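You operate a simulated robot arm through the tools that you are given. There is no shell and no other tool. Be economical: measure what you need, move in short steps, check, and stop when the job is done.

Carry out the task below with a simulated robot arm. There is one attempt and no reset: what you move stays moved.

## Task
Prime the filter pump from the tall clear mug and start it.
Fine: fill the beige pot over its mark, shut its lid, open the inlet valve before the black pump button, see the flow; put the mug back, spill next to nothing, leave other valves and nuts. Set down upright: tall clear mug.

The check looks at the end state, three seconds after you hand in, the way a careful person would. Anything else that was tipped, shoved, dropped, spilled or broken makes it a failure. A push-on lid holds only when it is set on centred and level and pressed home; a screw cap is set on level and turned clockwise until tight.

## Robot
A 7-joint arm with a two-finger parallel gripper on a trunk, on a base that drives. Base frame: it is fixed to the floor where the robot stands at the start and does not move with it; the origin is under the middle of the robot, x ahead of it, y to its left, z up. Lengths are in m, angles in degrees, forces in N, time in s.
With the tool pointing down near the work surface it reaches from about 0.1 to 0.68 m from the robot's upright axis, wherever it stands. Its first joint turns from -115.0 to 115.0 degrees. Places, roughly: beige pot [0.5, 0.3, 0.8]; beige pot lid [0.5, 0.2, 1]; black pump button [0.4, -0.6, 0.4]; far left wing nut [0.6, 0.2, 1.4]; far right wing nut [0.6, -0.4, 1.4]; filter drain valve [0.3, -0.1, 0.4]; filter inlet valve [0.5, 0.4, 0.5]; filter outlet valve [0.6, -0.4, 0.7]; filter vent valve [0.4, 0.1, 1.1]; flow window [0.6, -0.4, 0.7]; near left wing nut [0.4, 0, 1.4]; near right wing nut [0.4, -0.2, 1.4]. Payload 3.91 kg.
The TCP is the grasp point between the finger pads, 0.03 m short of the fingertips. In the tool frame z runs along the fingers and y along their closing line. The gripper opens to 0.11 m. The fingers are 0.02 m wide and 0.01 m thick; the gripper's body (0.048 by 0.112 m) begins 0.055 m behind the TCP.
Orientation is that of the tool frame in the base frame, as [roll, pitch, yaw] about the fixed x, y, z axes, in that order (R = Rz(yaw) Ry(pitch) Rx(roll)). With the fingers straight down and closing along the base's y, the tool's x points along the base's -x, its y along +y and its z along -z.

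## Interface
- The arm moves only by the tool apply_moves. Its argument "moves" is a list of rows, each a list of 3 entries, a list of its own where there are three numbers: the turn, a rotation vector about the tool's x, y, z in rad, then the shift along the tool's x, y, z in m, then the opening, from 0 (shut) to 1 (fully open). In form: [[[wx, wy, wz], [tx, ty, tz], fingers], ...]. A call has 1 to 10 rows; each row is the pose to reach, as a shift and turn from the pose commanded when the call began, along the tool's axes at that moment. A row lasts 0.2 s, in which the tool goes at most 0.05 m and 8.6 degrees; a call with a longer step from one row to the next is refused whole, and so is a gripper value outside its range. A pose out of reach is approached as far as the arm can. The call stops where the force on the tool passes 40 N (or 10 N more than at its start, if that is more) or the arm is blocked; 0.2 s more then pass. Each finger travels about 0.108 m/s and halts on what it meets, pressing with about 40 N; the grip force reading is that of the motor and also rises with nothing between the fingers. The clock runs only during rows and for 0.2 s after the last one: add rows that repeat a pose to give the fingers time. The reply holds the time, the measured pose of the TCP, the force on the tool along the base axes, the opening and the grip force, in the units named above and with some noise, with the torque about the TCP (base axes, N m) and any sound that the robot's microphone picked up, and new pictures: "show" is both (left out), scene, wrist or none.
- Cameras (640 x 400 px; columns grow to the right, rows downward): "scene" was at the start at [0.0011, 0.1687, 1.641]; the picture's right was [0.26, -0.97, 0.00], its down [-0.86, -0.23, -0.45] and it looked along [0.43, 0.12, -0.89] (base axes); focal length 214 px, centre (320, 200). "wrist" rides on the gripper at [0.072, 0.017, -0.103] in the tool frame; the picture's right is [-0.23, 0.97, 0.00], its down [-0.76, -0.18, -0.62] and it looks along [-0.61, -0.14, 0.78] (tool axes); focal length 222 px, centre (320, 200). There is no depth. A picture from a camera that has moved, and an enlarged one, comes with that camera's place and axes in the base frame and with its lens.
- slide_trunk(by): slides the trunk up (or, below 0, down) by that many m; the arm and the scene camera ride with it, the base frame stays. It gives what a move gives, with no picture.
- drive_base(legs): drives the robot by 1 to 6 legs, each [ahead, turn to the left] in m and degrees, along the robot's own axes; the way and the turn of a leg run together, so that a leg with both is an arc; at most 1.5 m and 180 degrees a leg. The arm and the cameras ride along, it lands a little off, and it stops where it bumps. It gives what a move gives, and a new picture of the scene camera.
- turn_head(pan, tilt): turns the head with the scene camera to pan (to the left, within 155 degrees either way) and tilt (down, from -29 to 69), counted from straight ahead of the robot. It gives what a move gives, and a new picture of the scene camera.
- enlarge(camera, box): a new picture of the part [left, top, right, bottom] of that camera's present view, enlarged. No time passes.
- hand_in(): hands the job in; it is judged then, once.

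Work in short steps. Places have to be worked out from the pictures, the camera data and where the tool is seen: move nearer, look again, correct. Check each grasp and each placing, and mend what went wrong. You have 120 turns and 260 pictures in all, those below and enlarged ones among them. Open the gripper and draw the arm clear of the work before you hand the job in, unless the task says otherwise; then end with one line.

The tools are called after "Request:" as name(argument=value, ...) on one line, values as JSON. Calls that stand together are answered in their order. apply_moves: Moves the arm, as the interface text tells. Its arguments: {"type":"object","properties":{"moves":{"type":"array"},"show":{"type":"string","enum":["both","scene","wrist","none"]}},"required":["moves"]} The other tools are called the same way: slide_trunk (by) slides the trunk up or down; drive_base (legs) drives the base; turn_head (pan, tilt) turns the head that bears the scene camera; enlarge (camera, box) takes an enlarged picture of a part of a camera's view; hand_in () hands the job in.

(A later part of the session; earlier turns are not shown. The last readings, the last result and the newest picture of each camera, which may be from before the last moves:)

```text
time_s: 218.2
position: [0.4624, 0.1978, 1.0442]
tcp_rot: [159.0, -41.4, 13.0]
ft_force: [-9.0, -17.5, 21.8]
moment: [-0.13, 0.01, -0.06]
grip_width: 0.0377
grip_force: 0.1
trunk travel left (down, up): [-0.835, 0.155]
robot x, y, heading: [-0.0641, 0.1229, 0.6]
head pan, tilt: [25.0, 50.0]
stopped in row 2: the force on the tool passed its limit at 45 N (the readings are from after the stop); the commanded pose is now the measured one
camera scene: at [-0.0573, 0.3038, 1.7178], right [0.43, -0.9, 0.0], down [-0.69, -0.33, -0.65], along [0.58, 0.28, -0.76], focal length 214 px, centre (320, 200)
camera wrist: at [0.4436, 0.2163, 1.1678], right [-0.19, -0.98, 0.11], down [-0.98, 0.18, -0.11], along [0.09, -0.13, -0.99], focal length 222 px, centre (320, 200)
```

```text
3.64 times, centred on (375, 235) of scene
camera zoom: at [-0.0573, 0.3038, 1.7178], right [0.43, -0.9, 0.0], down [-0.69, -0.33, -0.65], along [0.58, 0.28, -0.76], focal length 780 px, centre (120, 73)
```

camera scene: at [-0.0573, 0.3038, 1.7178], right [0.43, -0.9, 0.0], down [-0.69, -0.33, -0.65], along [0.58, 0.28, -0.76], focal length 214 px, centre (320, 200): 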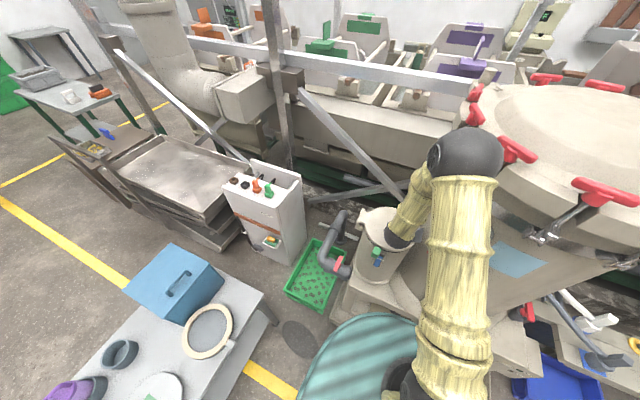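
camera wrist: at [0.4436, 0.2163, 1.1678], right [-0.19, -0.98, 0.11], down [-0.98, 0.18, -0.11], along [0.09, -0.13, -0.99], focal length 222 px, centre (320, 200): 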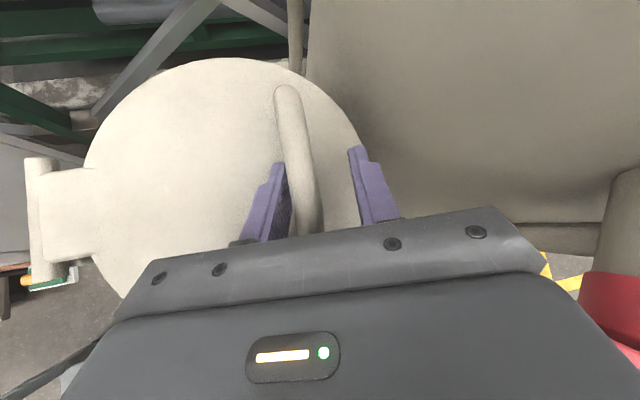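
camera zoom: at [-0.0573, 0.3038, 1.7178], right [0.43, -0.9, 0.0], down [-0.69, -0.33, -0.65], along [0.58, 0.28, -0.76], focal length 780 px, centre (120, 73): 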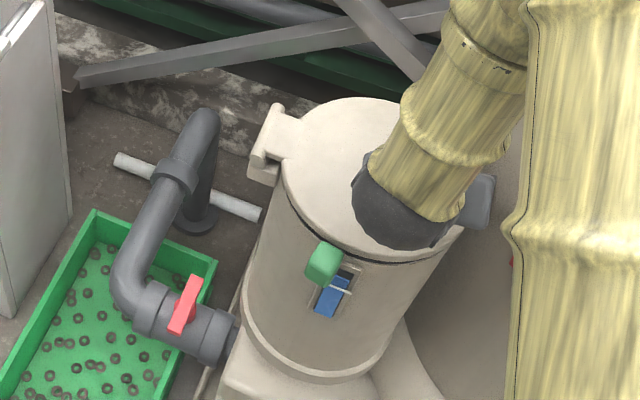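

Fingers are off the bar; rise straight up.

Request:
apply_moves(moves=[[[0, 0, 0], [0.013, 0.005, -0.0144], 0.35], [[0, 0, 0], [0.032, 0.013, -0.036], 0.35], [[0, 0, 0], [0.058, 0.023, -0.0645], 0.35], [[0, 0, 0], [0.084, 0.034, -0.093], 0.35], [[0, 0, 0], [0.11, 0.044, -0.122], 0.35]])

Request:
enlarge(camera="scene", box=[300, 180, 430, 290])

```text
time_s: 219.4
position: [0.4598, 0.202, 1.2115]
tcp_rot: [159.4, -41.1, 13.1]
ft_force: [1.3, -0.6, 0.1]
moment: [0.01, 0.0, 0.05]
grip_width: 0.0385
grip_force: 0.0
trunk travel left (down, up): [-0.835, 0.155]
robot x, y, heading: [-0.0636, 0.1203, 0.5]
head pan, tilt: [25.0, 50.0]
camera scene: at [-0.055, 0.3064, 1.7174], right [0.43, -0.9, 0.0], down [-0.69, -0.33, -0.64], along [0.58, 0.28, -0.77], focal length 214 px, centre (320, 200)
camera wrist: at [0.4418, 0.2209, 1.3362], right [-0.18, -0.98, 0.11], down [-0.98, 0.17, -0.11], along [0.09, -0.13, -0.99], focal length 222 px, centre (320, 200)
```

scene: 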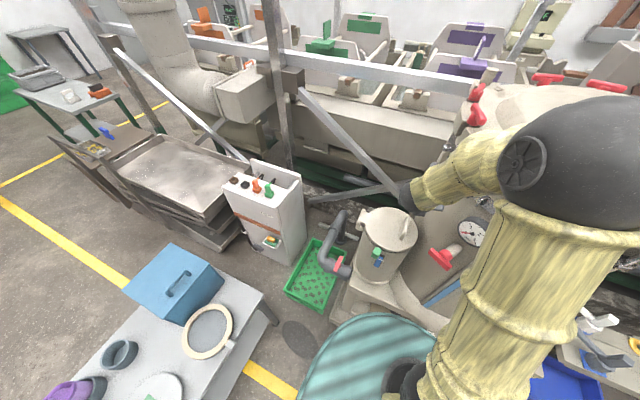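
wrist: 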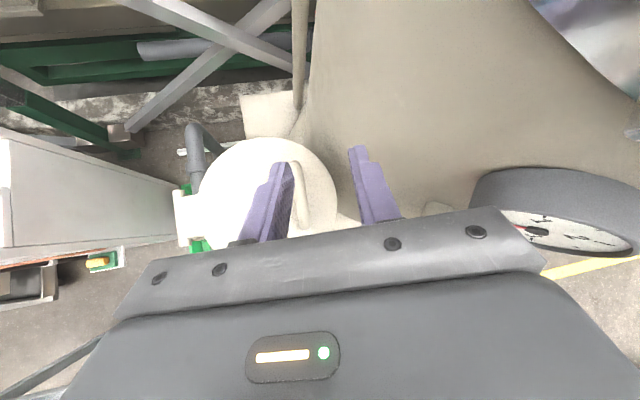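

```text
3.64 times, centred on (365, 235) of scene
camera zoom: at [-0.055, 0.3064, 1.7174], right [0.43, -0.9, 0.0], down [-0.69, -0.33, -0.64], along [0.58, 0.28, -0.77], focal length 780 px, centre (156, 73)
```

zoom: 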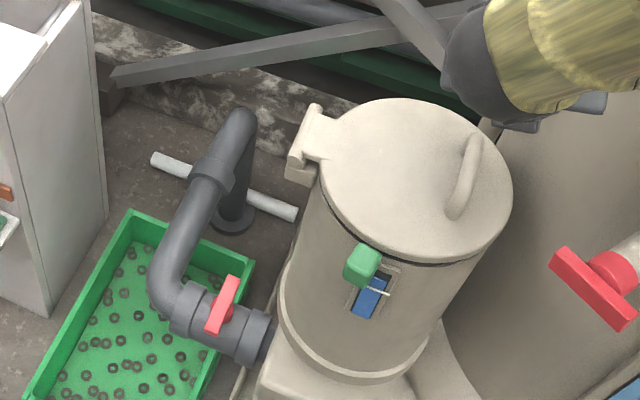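

Lid shut, lever in sight. The inlet valve's red T-bar triangulates to (0.472, 0.442, 0.485), lying across the pipe (along x) = closed. I point the hand down, then shift the base ~0.12 m left to have clearance to the pot.

Request:
apply_moves(moves=[[[0, -0.14, 0], [0.01, 0, -0.01], 0.35], [[0, -0.28, 0], [0.02, 0, -0.02], 0.4], [[0, -0.42, 0], [0.03, 0, -0.03], 0.5], [[0, -0.56, 0], [0.03, 0, -0.03], 0.5], [[0, -0.7, 0], [0.03, 0, -0.03], 0.5], [[0, -0.78, 0], [0.03, 0, -0.03], 0.5]], show="none")

Request:
drive_base(legs=[[-0.2, 0], [0, 35], [0.22, 0], [0, -35], [0.02, 0]])

```text
time_s: 220.8
position: [0.4635, 0.2171, 1.2515]
tcp_rot: [164.6, 1.8, -1.3]
ft_force: [1.1, 0.0, -0.6]
moment: [-0.01, 0.02, -0.02]
grip_width: 0.055
grip_force: 0.0
trunk travel left (down, up): [-0.835, 0.155]
robot x, y, heading: [-0.0611, 0.1248, 0.3]
head pan, tilt: [25.0, 50.0]
```

```text
time_s: 229.1
position: [0.4632, 0.34, 1.2511]
tcp_rot: [164.4, 1.7, -1.4]
ft_force: [0.7, -0.8, 0.3]
moment: [0.02, -0.03, 0.02]
grip_width: 0.0552
grip_force: 0.1
trunk travel left (down, up): [-0.835, 0.155]
robot x, y, heading: [-0.0622, 0.2446, 0.5]
head pan, tilt: [25.0, 50.0]
camera scene: at [-0.0541, 0.4321, 1.7173], right [0.43, -0.9, 0.0], down [-0.69, -0.33, -0.64], along [0.58, 0.28, -0.77], focal length 214 px, centre (320, 200)
```

scene: 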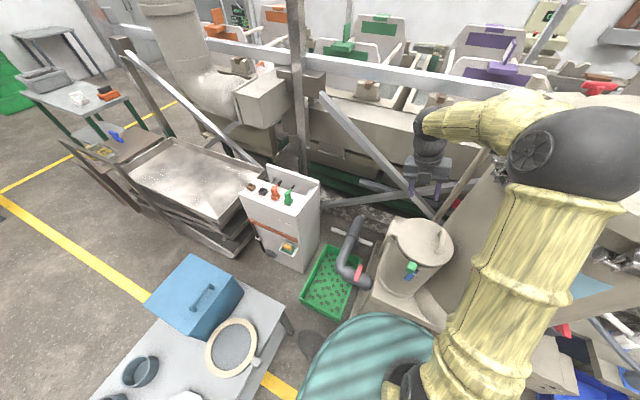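

Coming from above would put the elbow over the pot. Instead I approach from the front: hand pointing forward-down 45°, fingers closed, to push the near end of the T-bar sideways. I set that pose high first.

Request:
apply_moves(moves=[[[0.043, 0.129, 0.017], [-0.022, -0.02, 0.004], 0.3], [[0.086, 0.258, 0.033], [-0.045, -0.04, 0.008], 0.1], [[0.129, 0.387, 0.05], [-0.067, -0.06, 0.012], 0], [[0.172, 0.517, 0.067], [-0.09, -0.08, 0.016], 0], [[0.215, 0.646, 0.083], [-0.112, -0.1, 0.02], 0], [[0.258, 0.775, 0.1], [-0.134, -0.1175, 0.023], 0]], show="none")

Request:
slide_trunk(by=-0.5)

Request:
turn_head(pan=35, tilt=50)

Request:
enlarge(camera="wrist", box=[0, 0, 640, 400])

```text
time_s: 230.5
position: [0.3298, 0.4508, 1.2025]
tcp_rot: [179.7, -43.0, -0.7]
ft_force: [0.0, 0.7, 0.2]
moment: [-0.01, -0.02, 0.0]
grip_width: 0.0
grip_force: 37.9
trunk travel left (down, up): [-0.835, 0.155]
robot x, y, heading: [-0.0606, 0.248, 0.7]
head pan, tilt: [25.0, 50.0]
```

```text
refused: -0.5 is not a number from -0.4 to 0.4
```

```text
time_s: 231.2
position: [0.3315, 0.4489, 1.2021]
tcp_rot: [179.7, -43.0, -0.9]
ft_force: [0.6, 0.2, -0.3]
moment: [0.01, -0.01, -0.01]
grip_width: 0.0
grip_force: 37.7
trunk travel left (down, up): [-0.835, 0.155]
robot x, y, heading: [-0.0628, 0.2486, 0.7]
head pan, tilt: [35.0, 50.0]
camera scene: at [-0.0586, 0.4438, 1.7173], right [0.58, -0.81, 0.0], down [-0.62, -0.45, -0.64], along [0.52, 0.37, -0.77], focal length 214 px, centre (320, 200)
```

scene: 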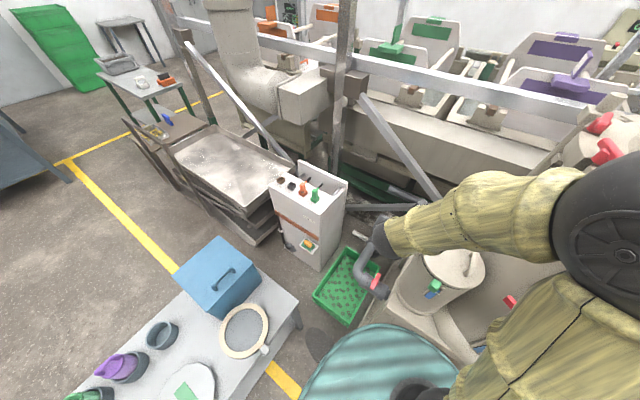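

```text
1.00 times, centred on (320, 200) of wrist (not enlarged: the box is as wide or as high as the picture)
camera zoom: at [0.3133, 0.4338, 1.3265], right [-0.18, -0.97, -0.15], down [-0.98, 0.19, -0.06], along [0.09, 0.14, -0.99], focal length 222 px, centre (320, 200)
```

zoom: 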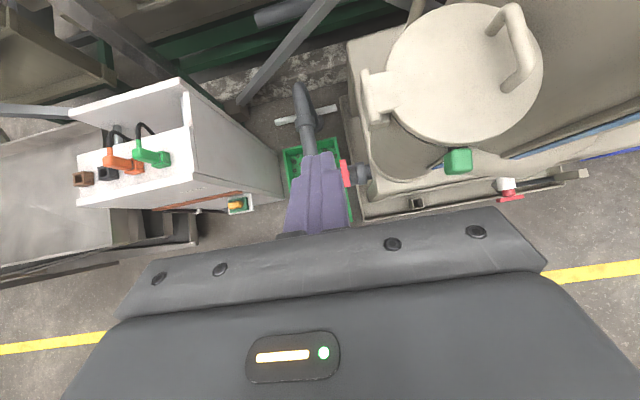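

The lever is confirmed at (0.475, 0.438). The elbow is over the robot's front, clear of the pot. I lower the trunk in two steps.

Request:
slide_trunk(by=-0.4)

Request:
slide_trunk(by=-0.15)

Request:
turn_head(pan=30, tilt=40)

Request:
enlarge(camera="wrist", box=[160, 0, 480, 240])

```text
time_s: 235.1
position: [0.331, 0.4494, 0.8013]
tcp_rot: [179.8, -43.0, -0.9]
ft_force: [-0.2, -0.7, -0.6]
moment: [-0.01, 0.02, 0.02]
grip_width: 0.0002
grip_force: 37.3
trunk travel left (down, up): [-0.435, 0.555]
robot x, y, heading: [-0.0583, 0.2443, 0.6]
head pan, tilt: [35.0, 50.0]
```

```text
time_s: 236.8
position: [0.3303, 0.449, 0.6527]
tcp_rot: [179.9, -43.0, -0.9]
ft_force: [-0.3, 0.5, -0.7]
moment: [-0.01, 0.01, -0.04]
grip_width: 0.0
grip_force: 37.1
trunk travel left (down, up): [-0.285, 0.705]
robot x, y, heading: [-0.0555, 0.2482, 0.5]
head pan, tilt: [35.0, 50.0]
```

```text
time_s: 237.5
position: [0.3323, 0.4497, 0.6513]
tcp_rot: [179.9, -43.0, -0.9]
ft_force: [0.7, 0.4, 0.2]
moment: [0.01, 0.02, -0.01]
grip_width: 0.0001
grip_force: 37.4
trunk travel left (down, up): [-0.285, 0.705]
robot x, y, heading: [-0.0629, 0.2445, 0.9]
head pan, tilt: [30.0, 40.0]
camera scene: at [-0.0481, 0.4422, 1.1814], right [0.51, -0.86, 0.0], down [-0.55, -0.33, -0.77], along [0.66, 0.39, -0.64], focal length 214 px, centre (320, 200)
```

scene: 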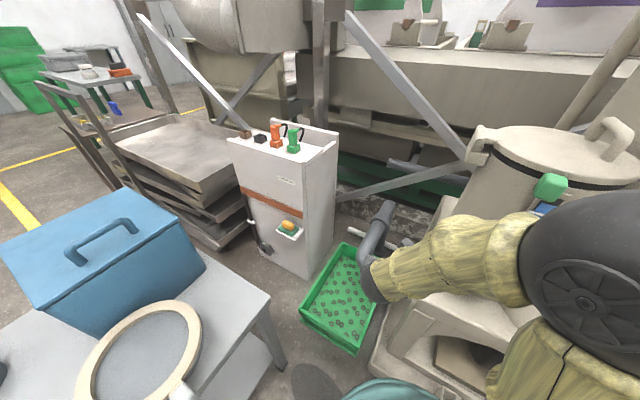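

```text
1.67 times, centred on (320, 120) of wrist
camera zoom: at [0.3131, 0.4338, 0.7764], right [-0.18, -0.97, -0.15], down [-0.98, 0.19, -0.06], along [0.09, 0.14, -0.99], focal length 370 px, centre (320, 333)
```

zoom: 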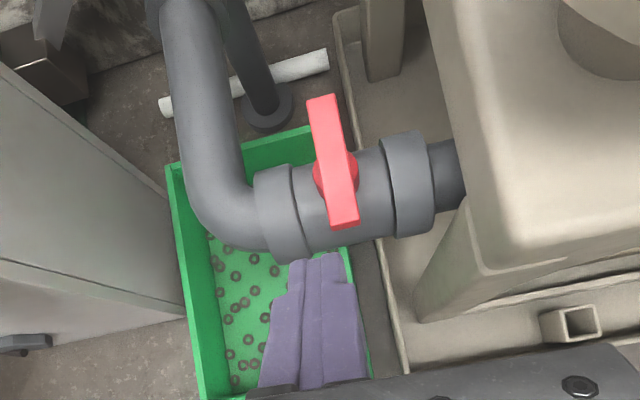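

The stand's edge is at y≈0.40, so the hand must stay left of it. I turn the closed fingers to point right-forward-down, so I can push the bar's near end toward −y (counter-clockwise).

Request:
apply_moves(moves=[[[-0.09, 0, 0.096], [0.002, -0.02, 0.01], 0], [[-0.18, 0, 0.191], [0.005, -0.04, 0.025], 0], [[-0.27, 0, 0.287], [0.008, -0.055, 0.045], 0], [[-0.36, 0, 0.383], [0.011, -0.065, 0.065], 0], [[-0.45, 0, 0.478], [0.0144, -0.07, 0.083], 0], [[-0.535, 0, 0.574], [0.0144, -0.07, 0.083], 0]], show="wrist")

```text
time_s: 238.9
position: [0.4, 0.517, 0.6004]
tcp_rot: [-180.0, -43.1, -45.8]
ft_force: [-0.3, 0.0, -0.1]
moment: [0.01, 0.0, -0.01]
grip_width: 0.0
grip_force: 37.6
trunk travel left (down, up): [-0.285, 0.705]
robot x, y, heading: [-0.0616, 0.247, 0.7]
head pan, tilt: [30.0, 40.0]
camera wrist: at [0.3751, 0.5189, 0.7247], right [-0.82, -0.56, -0.15], down [-0.55, 0.83, -0.06], along [0.16, 0.03, -0.99], focal length 222 px, centre (320, 200)
```

wrist: 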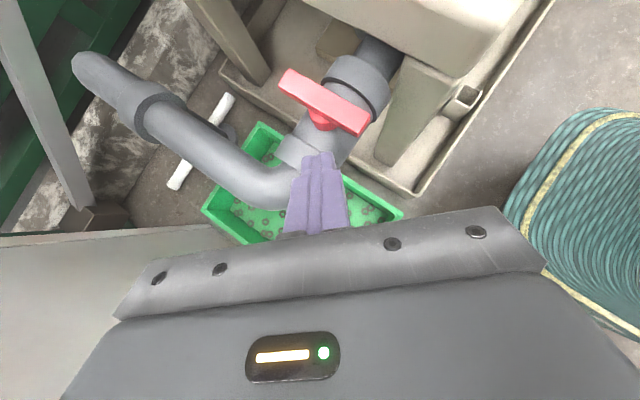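

Good view: the space under the stand is open. I bring the fingertip down beside the near end of the bar.

Request:
apply_moves(moves=[[[0, 0, 0], [-0.012, 0, 0.026], 0], [[0, 0, 0], [-0.024, 0.001, 0.052], 0], [[0, 0, 0], [-0.036, 0.002, 0.078], 0], [[0, 0, 0], [-0.0452, 0.0023, 0.1001], 0], [[0, 0, 0], [-0.0452, 0.0023, 0.1001], 0]])

Request:
enlarge(camera="wrist", box=[220, 20, 480, 220])

```text
time_s: 240.1
position: [0.422, 0.4921, 0.4949]
tcp_rot: [179.8, -43.0, -45.8]
ft_force: [1.1, -0.8, 0.6]
moment: [-0.02, 0.0, -0.02]
grip_width: 0.0
grip_force: 37.4
trunk travel left (down, up): [-0.285, 0.705]
robot x, y, heading: [-0.0599, 0.2473, 0.5]
head pan, tilt: [30.0, 40.0]
camera scene: at [-0.048, 0.4423, 1.1814], right [0.51, -0.86, 0.0], down [-0.55, -0.33, -0.77], along [0.66, 0.39, -0.64], focal length 214 px, centre (320, 200)
camera wrist: at [0.3979, 0.4935, 0.6196], right [-0.82, -0.56, -0.15], down [-0.56, 0.83, -0.06], along [0.16, 0.03, -0.99], focal length 222 px, centre (320, 200)
```

scene: 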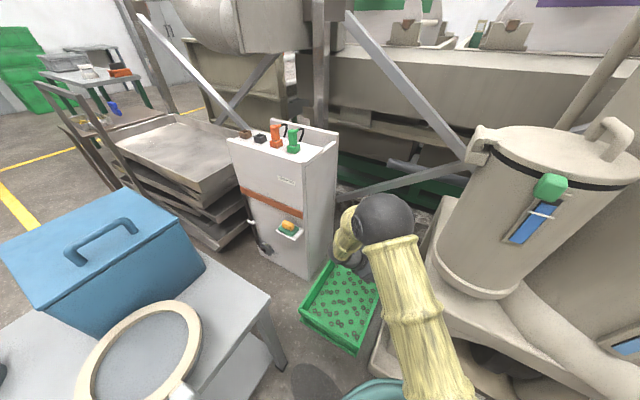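
wrist: 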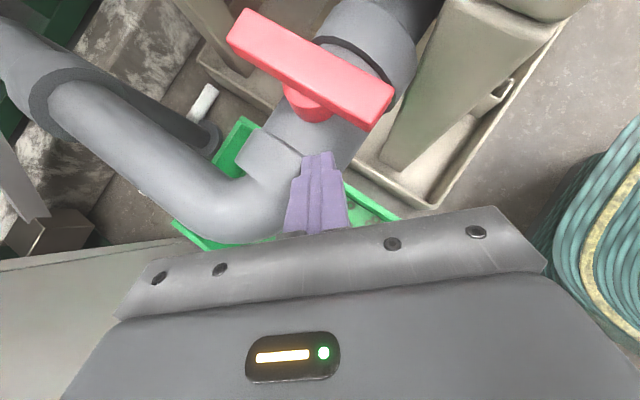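

```text
2.00 times, centred on (350, 120) of wrist
camera zoom: at [0.3979, 0.4935, 0.6196], right [-0.82, -0.56, -0.15], down [-0.56, 0.83, -0.06], along [0.16, 0.03, -0.99], focal length 444 px, centre (260, 360)
```

zoom: 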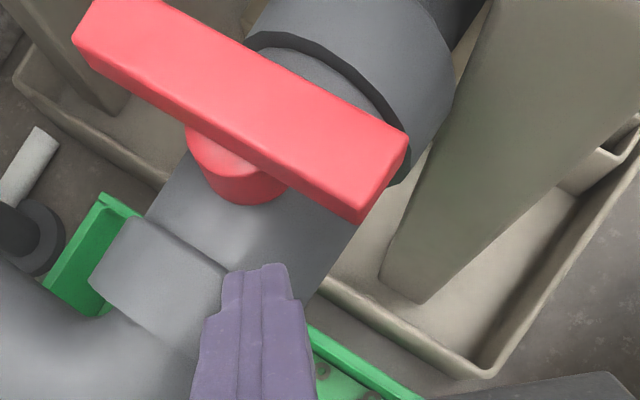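

The fingertip is level with the bar's side. I push along the arc.

Request:
apply_moves(moves=[[[0, 0, 0], [0.005, 0.0112, 0.0116], 0], [[0, 0, 0], [0.008, 0.02, 0.0145], 0], [[0, 0, 0], [0.0115, 0.0297, 0.0177], 0], [[0, 0, 0], [0.018, 0.036, 0.0237], 0], [[0, 0, 0], [0.0244, 0.0406, 0.0298], 0], [[0, 0, 0], [0.032, 0.042, 0.037], 0], [[0, 0, 0], [0.0394, 0.0417, 0.0437], 0], [[0, 0, 0], [0.0442, 0.0397, 0.0481], 0]], show="wrist")

```text
time_s: 241.9
position: [0.4402, 0.4147, 0.4902]
tcp_rot: [179.9, -43.2, -46.0]
ft_force: [-10.9, 4.1, 10.8]
moment: [0.01, 0.2, -0.06]
grip_width: 0.0
grip_force: 38.3
trunk travel left (down, up): [-0.285, 0.705]
robot x, y, heading: [-0.0594, 0.2504, 0.6]
head pan, tilt: [30.0, 40.0]
camera wrist: at [0.414, 0.4161, 0.6151], right [-0.82, -0.56, -0.15], down [-0.55, 0.83, -0.07], along [0.17, 0.03, -0.99], focal length 222 px, centre (320, 200)
```

wrist: 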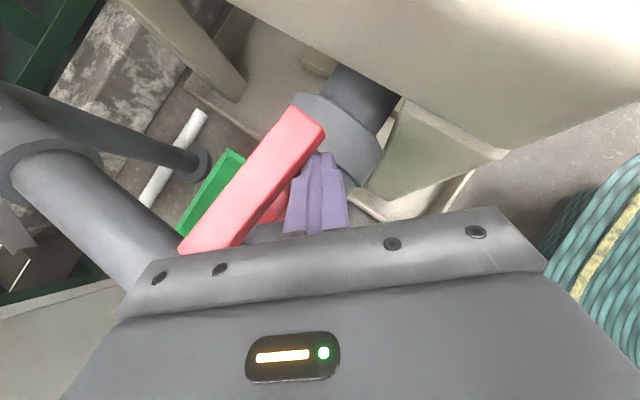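

The bar has turned ~81°; a little more toward full parallel. I push the end a further 1.4 cm in +x.

Request:
apply_moves(moves=[[[0, 0, 0], [0.004, -0.0043, 0.0038], 0], [[0, 0, 0], [0.008, -0.0086, 0.0077], 0], [[0, 0, 0], [0.011, -0.012, 0.0107], 0], [[0, 0, 0], [0.011, -0.012, 0.0107], 0]], show="wrist")

```text
time_s: 242.4
position: [0.4417, 0.4134, 0.4926]
tcp_rot: [179.5, -42.9, -45.8]
ft_force: [-13.0, 0.5, 14.1]
moment: [-0.28, -0.28, -0.09]
grip_width: 0.0
grip_force: 37.3
trunk travel left (down, up): [-0.285, 0.705]
robot x, y, heading: [-0.0604, 0.2465, 0.5]
head pan, tilt: [30.0, 40.0]
stopped in row 2: the force on the tool passed its limit at 47 N (the readings are from after the stop); the commanded pose is now the measured one
camera wrist: at [0.4178, 0.4157, 0.6152], right [-0.82, -0.56, -0.15], down [-0.55, 0.83, -0.07], along [0.16, 0.03, -0.99], focal length 222 px, centre (320, 200)
```

wrist: 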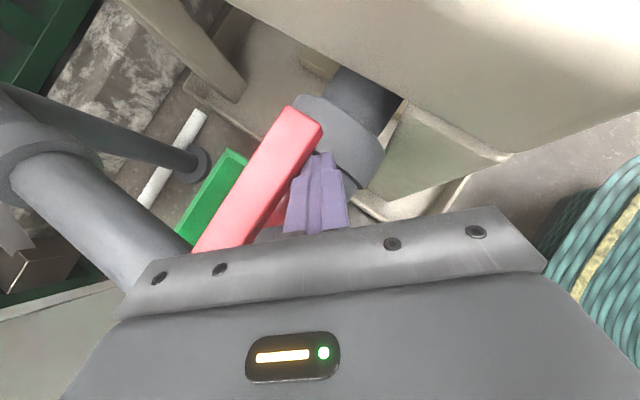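

The bar is now parallel to the pipe and at its stop: inlet valve open. I retreat left-back and up.

Request:
apply_moves(moves=[[[0, 0, 0], [-0.015, 0.01, -0.015], 0], [[0, 0, 0], [-0.031, 0.01, -0.03], 0], [[0, 0, 0], [-0.02, 0.01, -0.06], 0], [[0, 0, 0], [0.005, 0, -0.09], 0], [[0, 0, 0], [0.04, 0, -0.12], 0], [[0, 0, 0], [0.07, 0, -0.15], 0], [[0, 0, 0], [0.1, 0, -0.18], 0]], show="wrist")

Request:
slide_trunk(by=0.4)

Request:
turn_head(pan=-60, tilt=45)

```text
time_s: 244.0
position: [0.4076, 0.4492, 0.6865]
tcp_rot: [179.3, -42.8, -45.7]
ft_force: [-0.1, 0.2, 0.6]
moment: [0.0, 0.03, 0.0]
grip_width: 0.0002
grip_force: 38.1
trunk travel left (down, up): [-0.285, 0.705]
robot x, y, heading: [-0.0585, 0.2468, 0.5]
head pan, tilt: [30.0, 40.0]
camera wrist: at [0.3846, 0.4519, 0.8113], right [-0.82, -0.56, -0.15], down [-0.55, 0.83, -0.06], along [0.16, 0.03, -0.99], focal length 222 px, centre (320, 200)
```

wrist: 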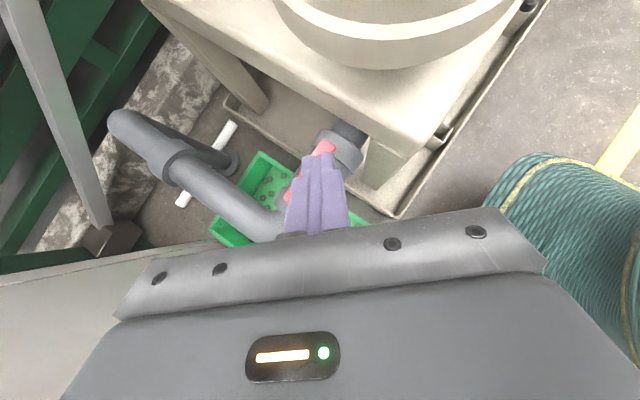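

```text
time_s: 247.8
position: [0.4089, 0.4487, 1.0862]
tcp_rot: [179.4, -42.8, -45.7]
ft_force: [-0.4, -0.5, 0.7]
moment: [-0.02, 0.0, -0.03]
grip_width: 0.0
grip_force: 37.7
trunk travel left (down, up): [-0.685, 0.305]
robot x, y, heading: [-0.0596, 0.2457, 0.5]
head pan, tilt: [30.0, 40.0]
```

```text
time_s: 249.4
position: [0.4094, 0.4494, 1.086]
tcp_rot: [179.5, -42.9, -45.7]
ft_force: [-1.2, 0.4, 0.0]
moment: [-0.03, -0.03, -0.01]
grip_width: 0.0
grip_force: 37.9
trunk travel left (down, up): [-0.685, 0.305]
robot x, y, heading: [-0.0642, 0.2445, 0.7]
head pan, tilt: [-60.0, 45.0]
camera scene: at [-0.08, 0.3291, 1.5742], right [-0.86, -0.51, 0.0], down [-0.36, 0.61, -0.71], along [0.36, -0.61, -0.71], focal length 214 px, centre (320, 200)
```

scene: 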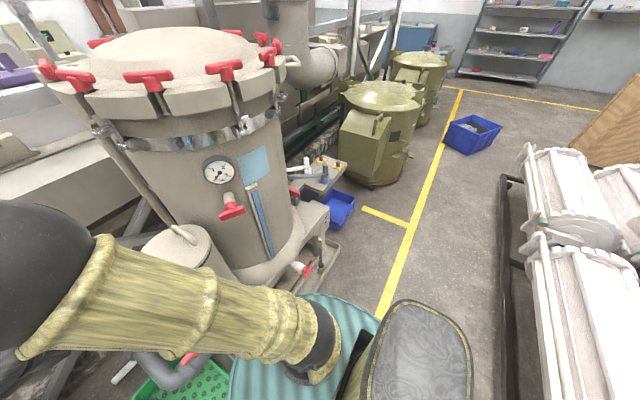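

Now the pump button near (0.4, −0.6, 0.4). I enlarge that region on the right of the tank.

Request:
enlarge(camera="scene", box=[270, 130, 370, 290])

Request:
drive_base(legs=[[-0.25, 0], [0, -60]])

Request:
turn_head(pan=-10, tilt=45)

```text
2.50 times, centred on (320, 210) of scene
camera zoom: at [-0.08, 0.3291, 1.5742], right [-0.86, -0.51, 0.0], down [-0.36, 0.61, -0.71], along [0.36, -0.61, -0.71], focal length 536 px, centre (320, 175)
```

zoom: 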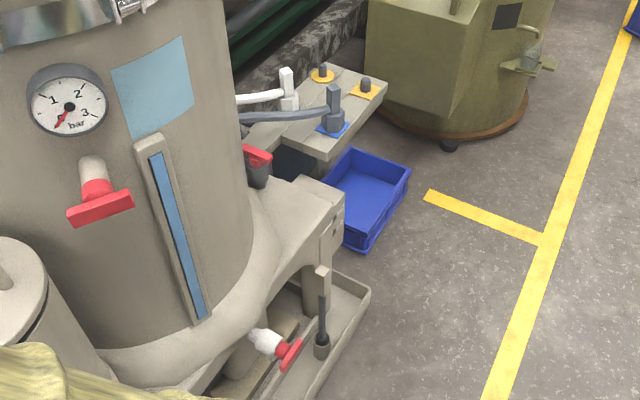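

```text
time_s: 255.3
position: [0.0965, -0.0617, 1.0873]
tcp_rot: [179.4, -42.9, -105.9]
ft_force: [0.2, -0.2, -0.1]
moment: [0.01, -0.02, 0.01]
grip_width: 0.0
grip_force: 37.3
trunk travel left (down, up): [-0.685, 0.305]
robot x, y, heading: [-0.3159, 0.2485, -60.0]
head pan, tilt: [-60.0, 45.0]
camera scene: at [-0.25, 0.303, 1.5742], right [-0.87, 0.49, 0.0], down [0.35, 0.61, -0.71], along [-0.35, -0.61, -0.71], focal length 214 px, centre (320, 200)
```

scene: 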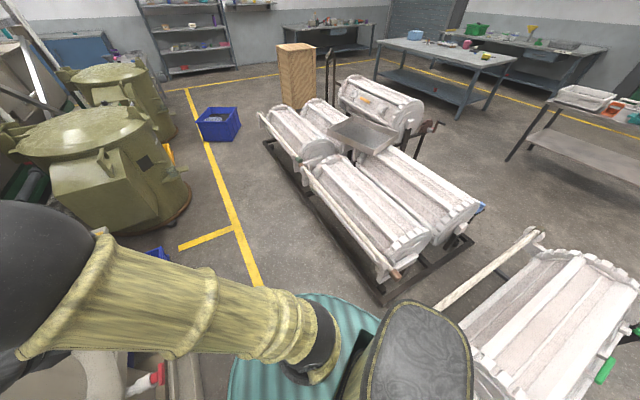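

```text
time_s: 256.5
position: [0.0969, -0.0616, 1.0873]
tcp_rot: [179.4, -42.9, -105.8]
ft_force: [1.1, -0.4, 0.3]
moment: [0.0, 0.01, -0.01]
grip_width: 0.0
grip_force: 37.7
trunk travel left (down, up): [-0.685, 0.305]
robot x, y, heading: [-0.3112, 0.244, -59.8]
head pan, tilt: [-10.0, 45.0]
camera scene: at [-0.1816, 0.2975, 1.5742], right [-0.94, -0.35, 0.0], down [-0.25, 0.66, -0.71], along [0.25, -0.66, -0.71], focal length 214 px, centre (320, 200)
```

scene: 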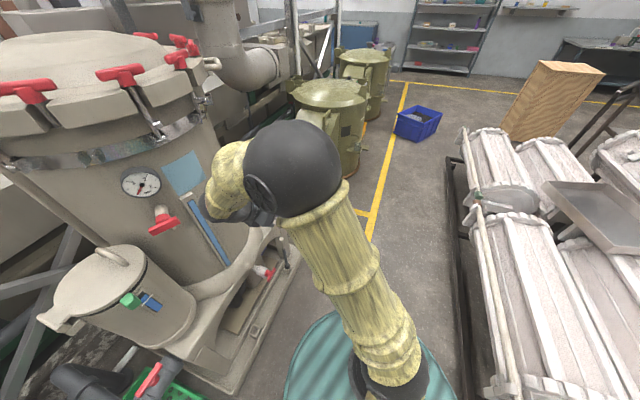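

The given place projects onto the right end of the pump stand, where a small plate is seen. I drive around to the right end and look.

Request:
drive_base(legs=[[0, -20], [0.9, 0], [0, 55]])

Request:
turn_head(pan=25, tilt=50)

Request:
enlarge(camera="scene", box=[220, 120, 420, 300])

```text
time_s: 267.1
position: [0.3688, -0.6602, 1.086]
tcp_rot: [179.3, -42.8, -69.1]
ft_force: [-0.9, -0.2, 0.3]
moment: [0.03, 0.0, -0.03]
grip_width: 0.0
grip_force: 37.2
trunk travel left (down, up): [-0.685, 0.305]
robot x, y, heading: [-0.1372, -0.6591, -22.8]
head pan, tilt: [-10.0, 45.0]
camera scene: at [-0.0688, -0.5403, 1.5742], right [-0.54, -0.84, 0.0], down [-0.59, 0.38, -0.71], along [0.59, -0.38, -0.71], focal length 214 px, centre (320, 200)
```

scene: 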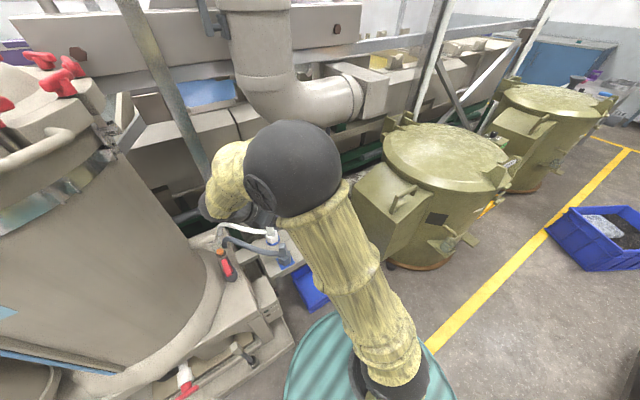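

```text
time_s: 268.1
position: [0.3696, -0.6594, 1.0864]
tcp_rot: [179.4, -42.9, -69.1]
ft_force: [0.6, 0.0, 0.3]
moment: [-0.02, 0.06, 0.02]
grip_width: 0.0
grip_force: 37.8
trunk travel left (down, up): [-0.685, 0.305]
robot x, y, heading: [-0.1434, -0.6582, -22.6]
head pan, tilt: [25.0, 50.0]
camera scene: at [-0.0602, -0.4934, 1.5673], right [0.04, -1.0, 0.0], down [-0.77, -0.03, -0.64], along [0.64, 0.02, -0.77], focal length 214 px, centre (320, 200)
```

scene: 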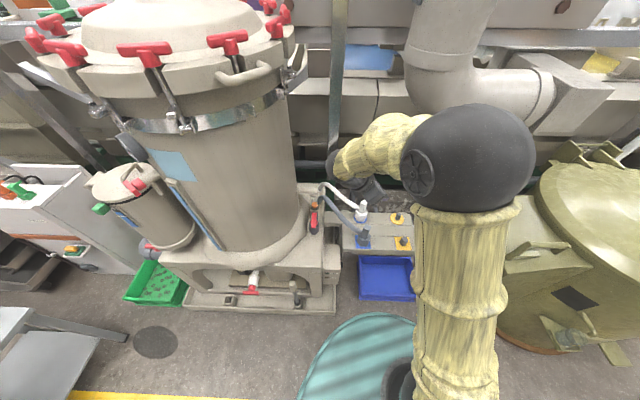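

```text
2.22 times, centred on (320, 210) of scene
camera zoom: at [-0.0602, -0.4934, 1.5673], right [0.04, -1.0, 0.0], down [-0.77, -0.03, -0.64], along [0.64, 0.02, -0.77], focal length 477 px, centre (320, 178)
```

zoom: 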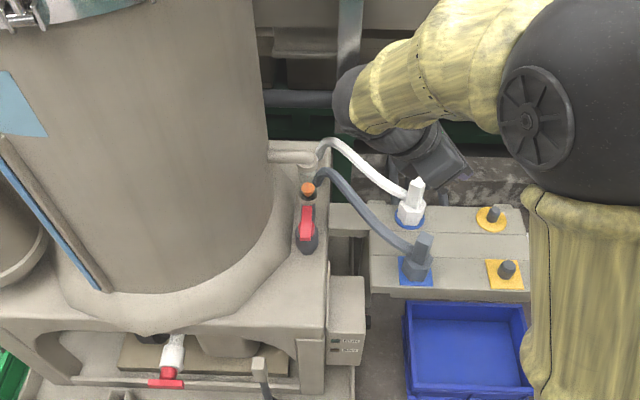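

A control box with labels is fixed on the stand's right end, near (0.4, −0.55, 0.4). I enlarge it.

Request:
enlarge(camera="scene", box=[318, 235, 348, 295])

Request:
enlarge(camera="wrist", box=[0, 0, 640, 400])

```text
6.67 times, centred on (333, 265) of scene
camera zoom: at [-0.0602, -0.4934, 1.5673], right [0.04, -1.0, 0.0], down [-0.77, -0.03, -0.64], along [0.64, 0.02, -0.77], focal length 1430 px, centre (233, -233)
```

zoom: 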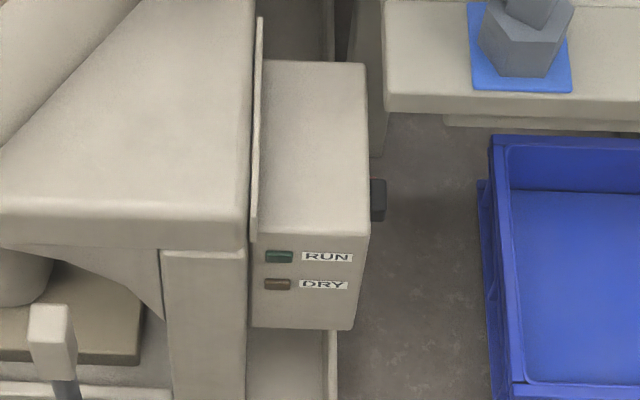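

```text
1.00 times, centred on (320, 200) of wrist (not enlarged: the box is as wide or as high as the picture)
camera zoom: at [0.348, -0.6486, 1.2109], right [-0.97, -0.19, -0.15], down [-0.18, 0.98, -0.06], along [0.16, -0.04, -0.99], focal length 222 px, centre (320, 200)
```

zoom: 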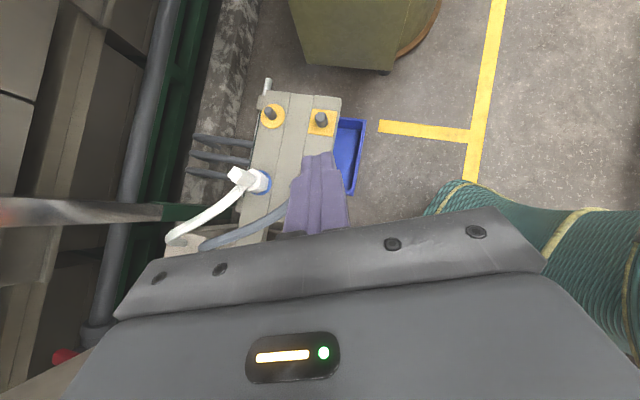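

The black button sticks out of the box's right face (−y side), about (0.437, −0.60, 0.40). I reposition to about (0, −0.98), heading 45°, to push it in +y.

Request:
drive_base(legs=[[0, -43], [0.34, 0], [0, 111]])

Request:
turn_head(pan=10, tilt=50)

Request:
enlarge(camera="scene", box=[240, 140, 400, 300])

```text
time_s: 280.1
position: [0.221, -0.5187, 1.0866]
tcp_rot: [179.4, -42.9, -5.1]
ft_force: [-0.2, 0.4, -0.7]
moment: [0.0, -0.02, -0.02]
grip_width: 0.0002
grip_force: 37.7
trunk travel left (down, up): [-0.685, 0.305]
robot x, y, heading: [-0.0017, -0.98, 41.1]
head pan, tilt: [25.0, 50.0]
camera scene: at [-0.1168, -0.8317, 1.5673], right [0.91, -0.4, 0.0], down [-0.31, -0.7, -0.64], along [0.26, 0.59, -0.77], focal length 214 px, centre (320, 200)
```

scene: 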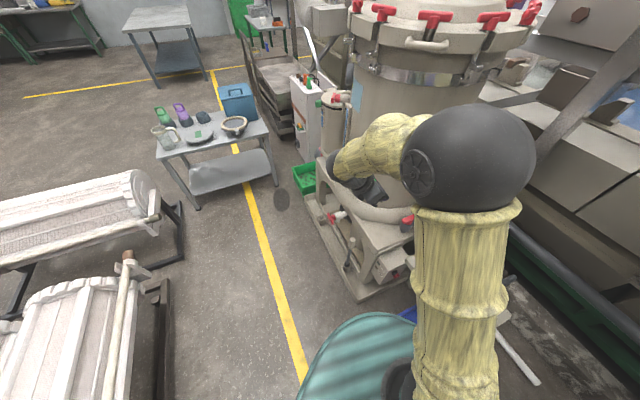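

```text
time_s: 280.9
position: [0.2213, -0.5175, 1.0858]
tcp_rot: [179.4, -42.9, -5.2]
ft_force: [-0.1, 0.9, 0.4]
moment: [-0.01, 0.01, 0.0]
grip_width: 0.0002
grip_force: 37.3
trunk travel left (down, up): [-0.685, 0.305]
robot x, y, heading: [-0.005, -0.9769, 41.1]
head pan, tilt: [10.0, 50.0]
camera scene: at [-0.0996, -0.8421, 1.5673], right [0.78, -0.63, 0.0], down [-0.48, -0.6, -0.64], along [0.4, 0.5, -0.77], focal length 214 px, centre (320, 200)
```

scene: 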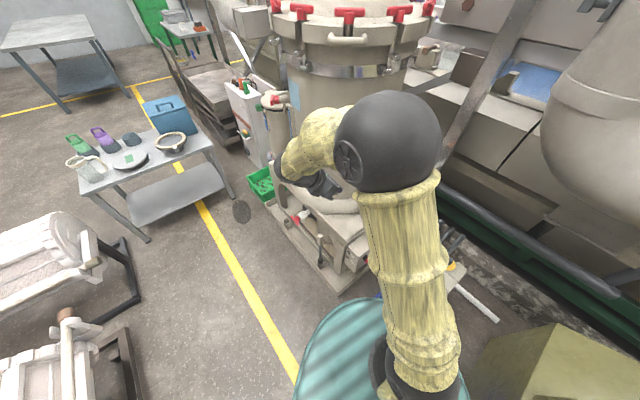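

```text
2.50 times, centred on (320, 220) of scene
camera zoom: at [-0.0996, -0.8421, 1.5673], right [0.78, -0.63, 0.0], down [-0.48, -0.6, -0.64], along [0.4, 0.5, -0.77], focal length 536 px, centre (320, 150)
```

zoom: 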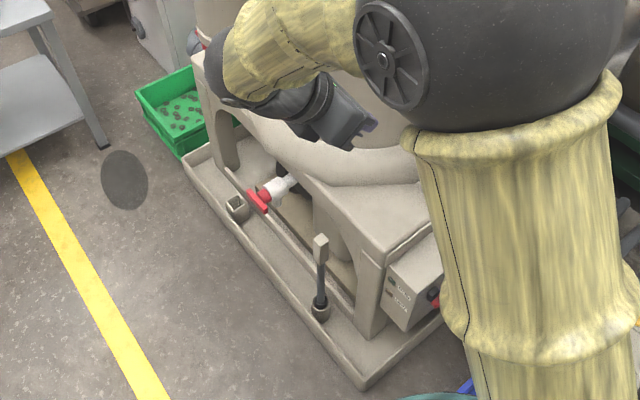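

The box's right face shows a black and, beneath/next to it, a red element. I turn the hand to point along +x+y and move it to the right of the box, high, to clear the view.

Request:
apply_moves(moves=[[[0.085, 0.001, -0.091], [0.005, 0.03, 0.02], 0], [[0.17, 0.002, -0.182], [0.015, 0.06, 0.045], 0], [[0.255, 0.003, -0.273], [0.03, 0.09, 0.075], 0], [[0.34, 0.004, -0.365], [0.045, 0.115, 0.105], 0], [[0.425, 0.005, -0.456], [0.06, 0.135, 0.14], 0], [[0.51, 0.006, -0.547], [0.08, 0.15, 0.175], 0], [[0.593, 0.007, -0.638], [0.098, 0.154, 0.209], 0]], show="both")

Request:
enlarge(camera="scene", box=[330, 230, 400, 300])

```text
time_s: 282.7
position: [0.3781, -0.6417, 1.0005]
tcp_rot: [179.3, -42.9, 53.1]
ft_force: [-0.6, -0.4, -0.7]
moment: [-0.04, -0.01, -0.03]
grip_width: 0.0001
grip_force: 37.9
trunk travel left (down, up): [-0.685, 0.305]
robot x, y, heading: [-0.0021, -0.9779, 41.0]
head pan, tilt: [10.0, 50.0]
stopped in row 7: the arm was blocked; the commanded pose is now the measured one
camera scene: at [-0.0995, -0.8414, 1.5673], right [0.78, -0.63, 0.0], down [-0.48, -0.6, -0.64], along [0.4, 0.5, -0.77], focal length 214 px, centre (320, 200)
camera wrist: at [0.3803, -0.6642, 1.1243], right [0.68, -0.72, -0.15], down [-0.74, -0.67, -0.06], along [-0.05, 0.15, -0.99], focal length 222 px, centre (320, 200)
```

scene: 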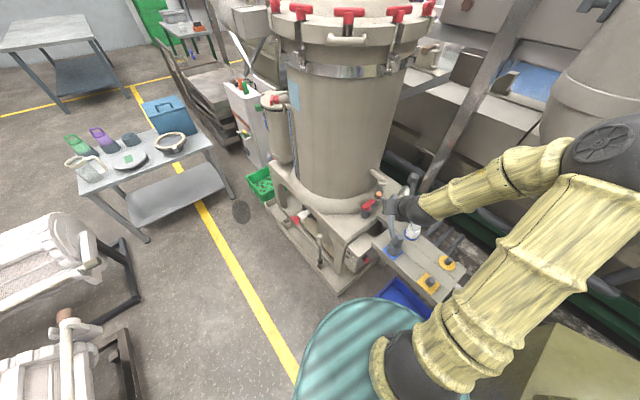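
wrist: 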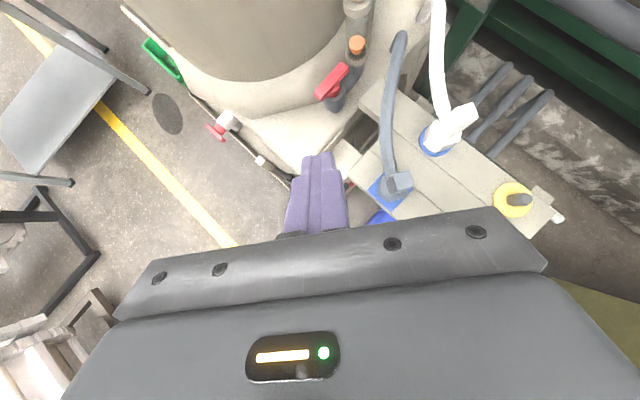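

```text
5.71 times, centred on (365, 265) of scene
camera zoom: at [-0.0995, -0.8414, 1.5673], right [0.78, -0.63, 0.0], down [-0.48, -0.6, -0.64], along [0.4, 0.5, -0.77], focal length 1226 px, centre (63, -171)
```

zoom: 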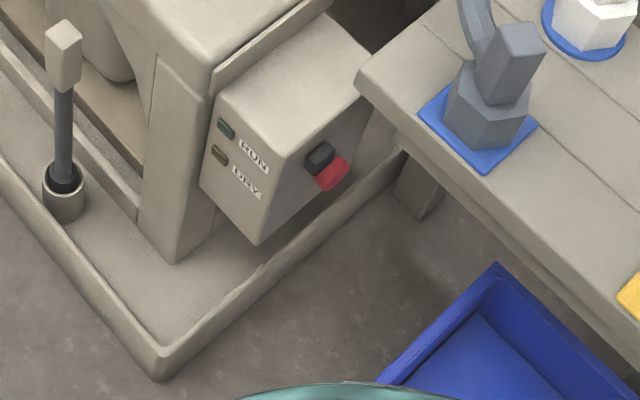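

Both views fix the black button at (0.41, −0.598, 0.463); a red one sits just below it (z≈0.42). I lower the trunk 0.4 m, hand staying to the right-front of the box, and check.

Request:
slide_trunk(by=-0.4)

Request:
enlarge(camera="wrist", box=[160, 0, 480, 240])

Request:
turn_head(pan=15, tilt=45)

```text
time_s: 286.5
position: [0.3797, -0.6427, 0.5993]
tcp_rot: [179.4, -42.9, 53.1]
ft_force: [0.0, -0.1, 0.3]
moment: [0.0, 0.01, -0.01]
grip_width: 0.0001
grip_force: 37.5
trunk travel left (down, up): [-0.285, 0.705]
robot x, y, heading: [-0.001, -0.9771, 41.1]
head pan, tilt: [10.0, 50.0]
```

```text
1.67 times, centred on (320, 120) of wrist
camera zoom: at [0.3808, -0.6653, 0.7245], right [0.67, -0.72, -0.15], down [-0.74, -0.67, -0.06], along [-0.05, 0.15, -0.99], focal length 370 px, centre (320, 333)
```

zoom: 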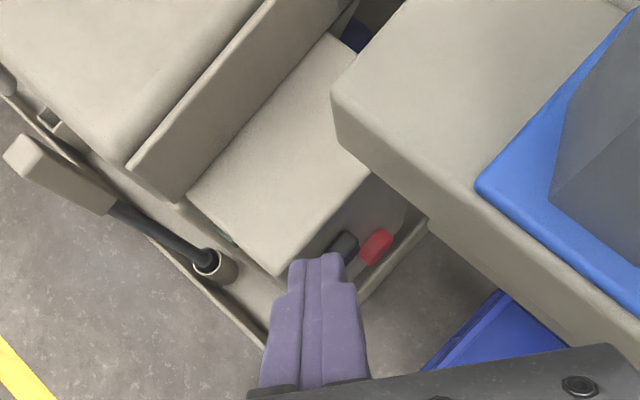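

```text
time_s: 287.2
position: [0.3794, -0.6424, 0.5992]
tcp_rot: [179.4, -42.9, 53.1]
ft_force: [0.4, 0.9, -0.4]
moment: [0.03, 0.04, 0.02]
grip_width: 0.0
grip_force: 37.8
trunk travel left (down, up): [-0.285, 0.705]
robot x, y, heading: [-0.0041, -0.9793, 41.5]
head pan, tilt: [15.0, 45.0]
camera scene: at [-0.1024, -0.8347, 1.1742], right [0.83, -0.56, 0.0], down [-0.39, -0.59, -0.71], along [0.39, 0.59, -0.71], focal length 214 px, centre (320, 200)
```

scene: 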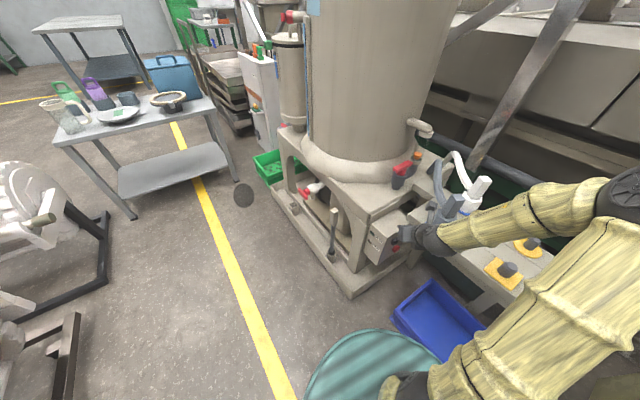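

The buttons are visible below the fingertip. I lower the tip beside the face (staying ~5 cm off) and look again.

Request:
apply_moves(moves=[[[0, 0, 0], [-0.02, 0.012, 0.01], 0], [[0, 0, 0], [-0.045, 0.024, 0.032], 0], [[0, 0, 0], [-0.07, 0.034, 0.058], 0], [[0, 0, 0], [-0.0927, 0.034, 0.083], 0], [[0, 0, 0], [-0.0927, 0.034, 0.083], 0]], show="none")

Request:
enlarge(camera="wrist", box=[220, 40, 460, 220])

Request:
enlarge(camera="scene", box=[340, 180, 460, 280])

```text
time_s: 288.4
position: [0.3998, -0.6727, 0.4752]
tcp_rot: [179.3, -42.8, 53.2]
ft_force: [0.0, 0.0, 0.5]
moment: [-0.02, 0.0, 0.0]
grip_width: 0.0
grip_force: 37.7
trunk travel left (down, up): [-0.285, 0.705]
robot x, y, heading: [-0.0034, -0.9771, 41.3]
head pan, tilt: [15.0, 45.0]
```

```text
2.22 times, centred on (340, 130) of wrist
camera zoom: at [0.4009, -0.6946, 0.5997], right [0.67, -0.72, -0.15], down [-0.74, -0.67, -0.06], along [-0.05, 0.15, -0.99], focal length 494 px, centre (276, 356)
```

zoom: 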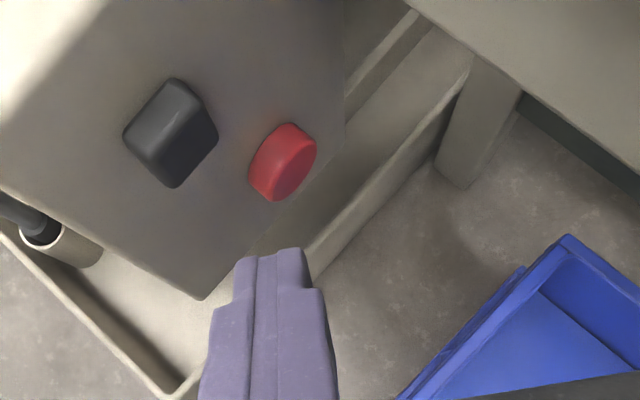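

```text
4.00 times, centred on (400, 230) of scene
camera zoom: at [-0.1024, -0.8347, 1.1742], right [0.83, -0.56, 0.0], down [-0.39, -0.59, -0.71], along [0.39, 0.59, -0.71], focal length 858 px, centre (0, 80)
```

zoom: 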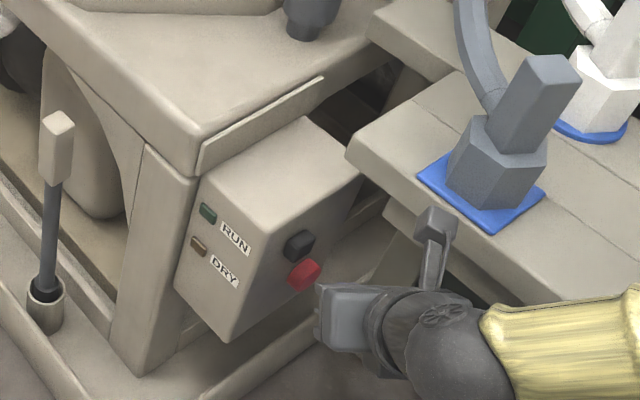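

The black square button's face is at (0.4255, −0.59, 0.436), the red one well below. I align the fingertip with the black button and press in +y until the force rises.

Request:
apply_moves(moves=[[[0, 0, 0], [0.0073, -0.0018, 0.0286], 0], [[0, 0, 0], [0.0161, -0.0108, 0.0368], 0], [[0, 0, 0], [0.0219, -0.0168, 0.0422], 0], [[0, 0, 0], [0.0263, -0.0213, 0.0463], 0], [[0, 0, 0], [0.0307, -0.0258, 0.0504], 0], [[0, 0, 0], [0.0351, -0.0303, 0.0545], 0]], show="wrist")

Request:
enlarge(camera="scene", box=[340, 180, 460, 280])

```text
time_s: 289.8
position: [0.4168, -0.6141, 0.4603]
tcp_rot: [179.1, -42.2, 52.2]
ft_force: [-2.7, -23.0, 0.3]
moment: [-0.04, 0.02, -0.04]
grip_width: 0.0
grip_force: 37.6
trunk travel left (down, up): [-0.285, 0.705]
robot x, y, heading: [-0.0019, -0.9763, 41.1]
head pan, tilt: [15.0, 45.0]
heard: click
stopped in row 6: the force on the tool passed its limit at 44 N (the readings are from after the stop); the commanded pose is now the measured one
camera wrist: at [0.418, -0.6359, 0.5838], right [0.66, -0.74, -0.14], down [-0.75, -0.66, -0.05], along [-0.06, 0.14, -0.99], focal length 222 px, centre (320, 200)
```

wrist: 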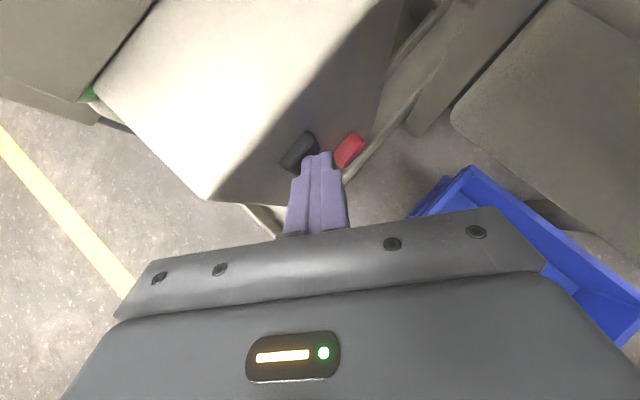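

```text
4.00 times, centred on (400, 230) of scene
camera zoom: at [-0.1029, -0.8366, 1.1747], right [0.83, -0.56, 0.0], down [-0.4, -0.58, -0.71], along [0.4, 0.59, -0.71], focal length 858 px, centre (0, 80)
```

zoom: 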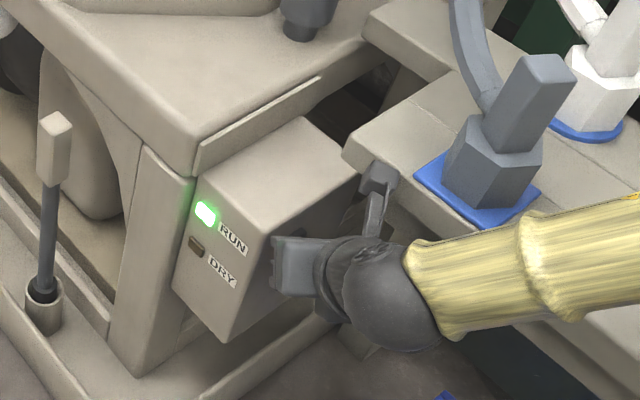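

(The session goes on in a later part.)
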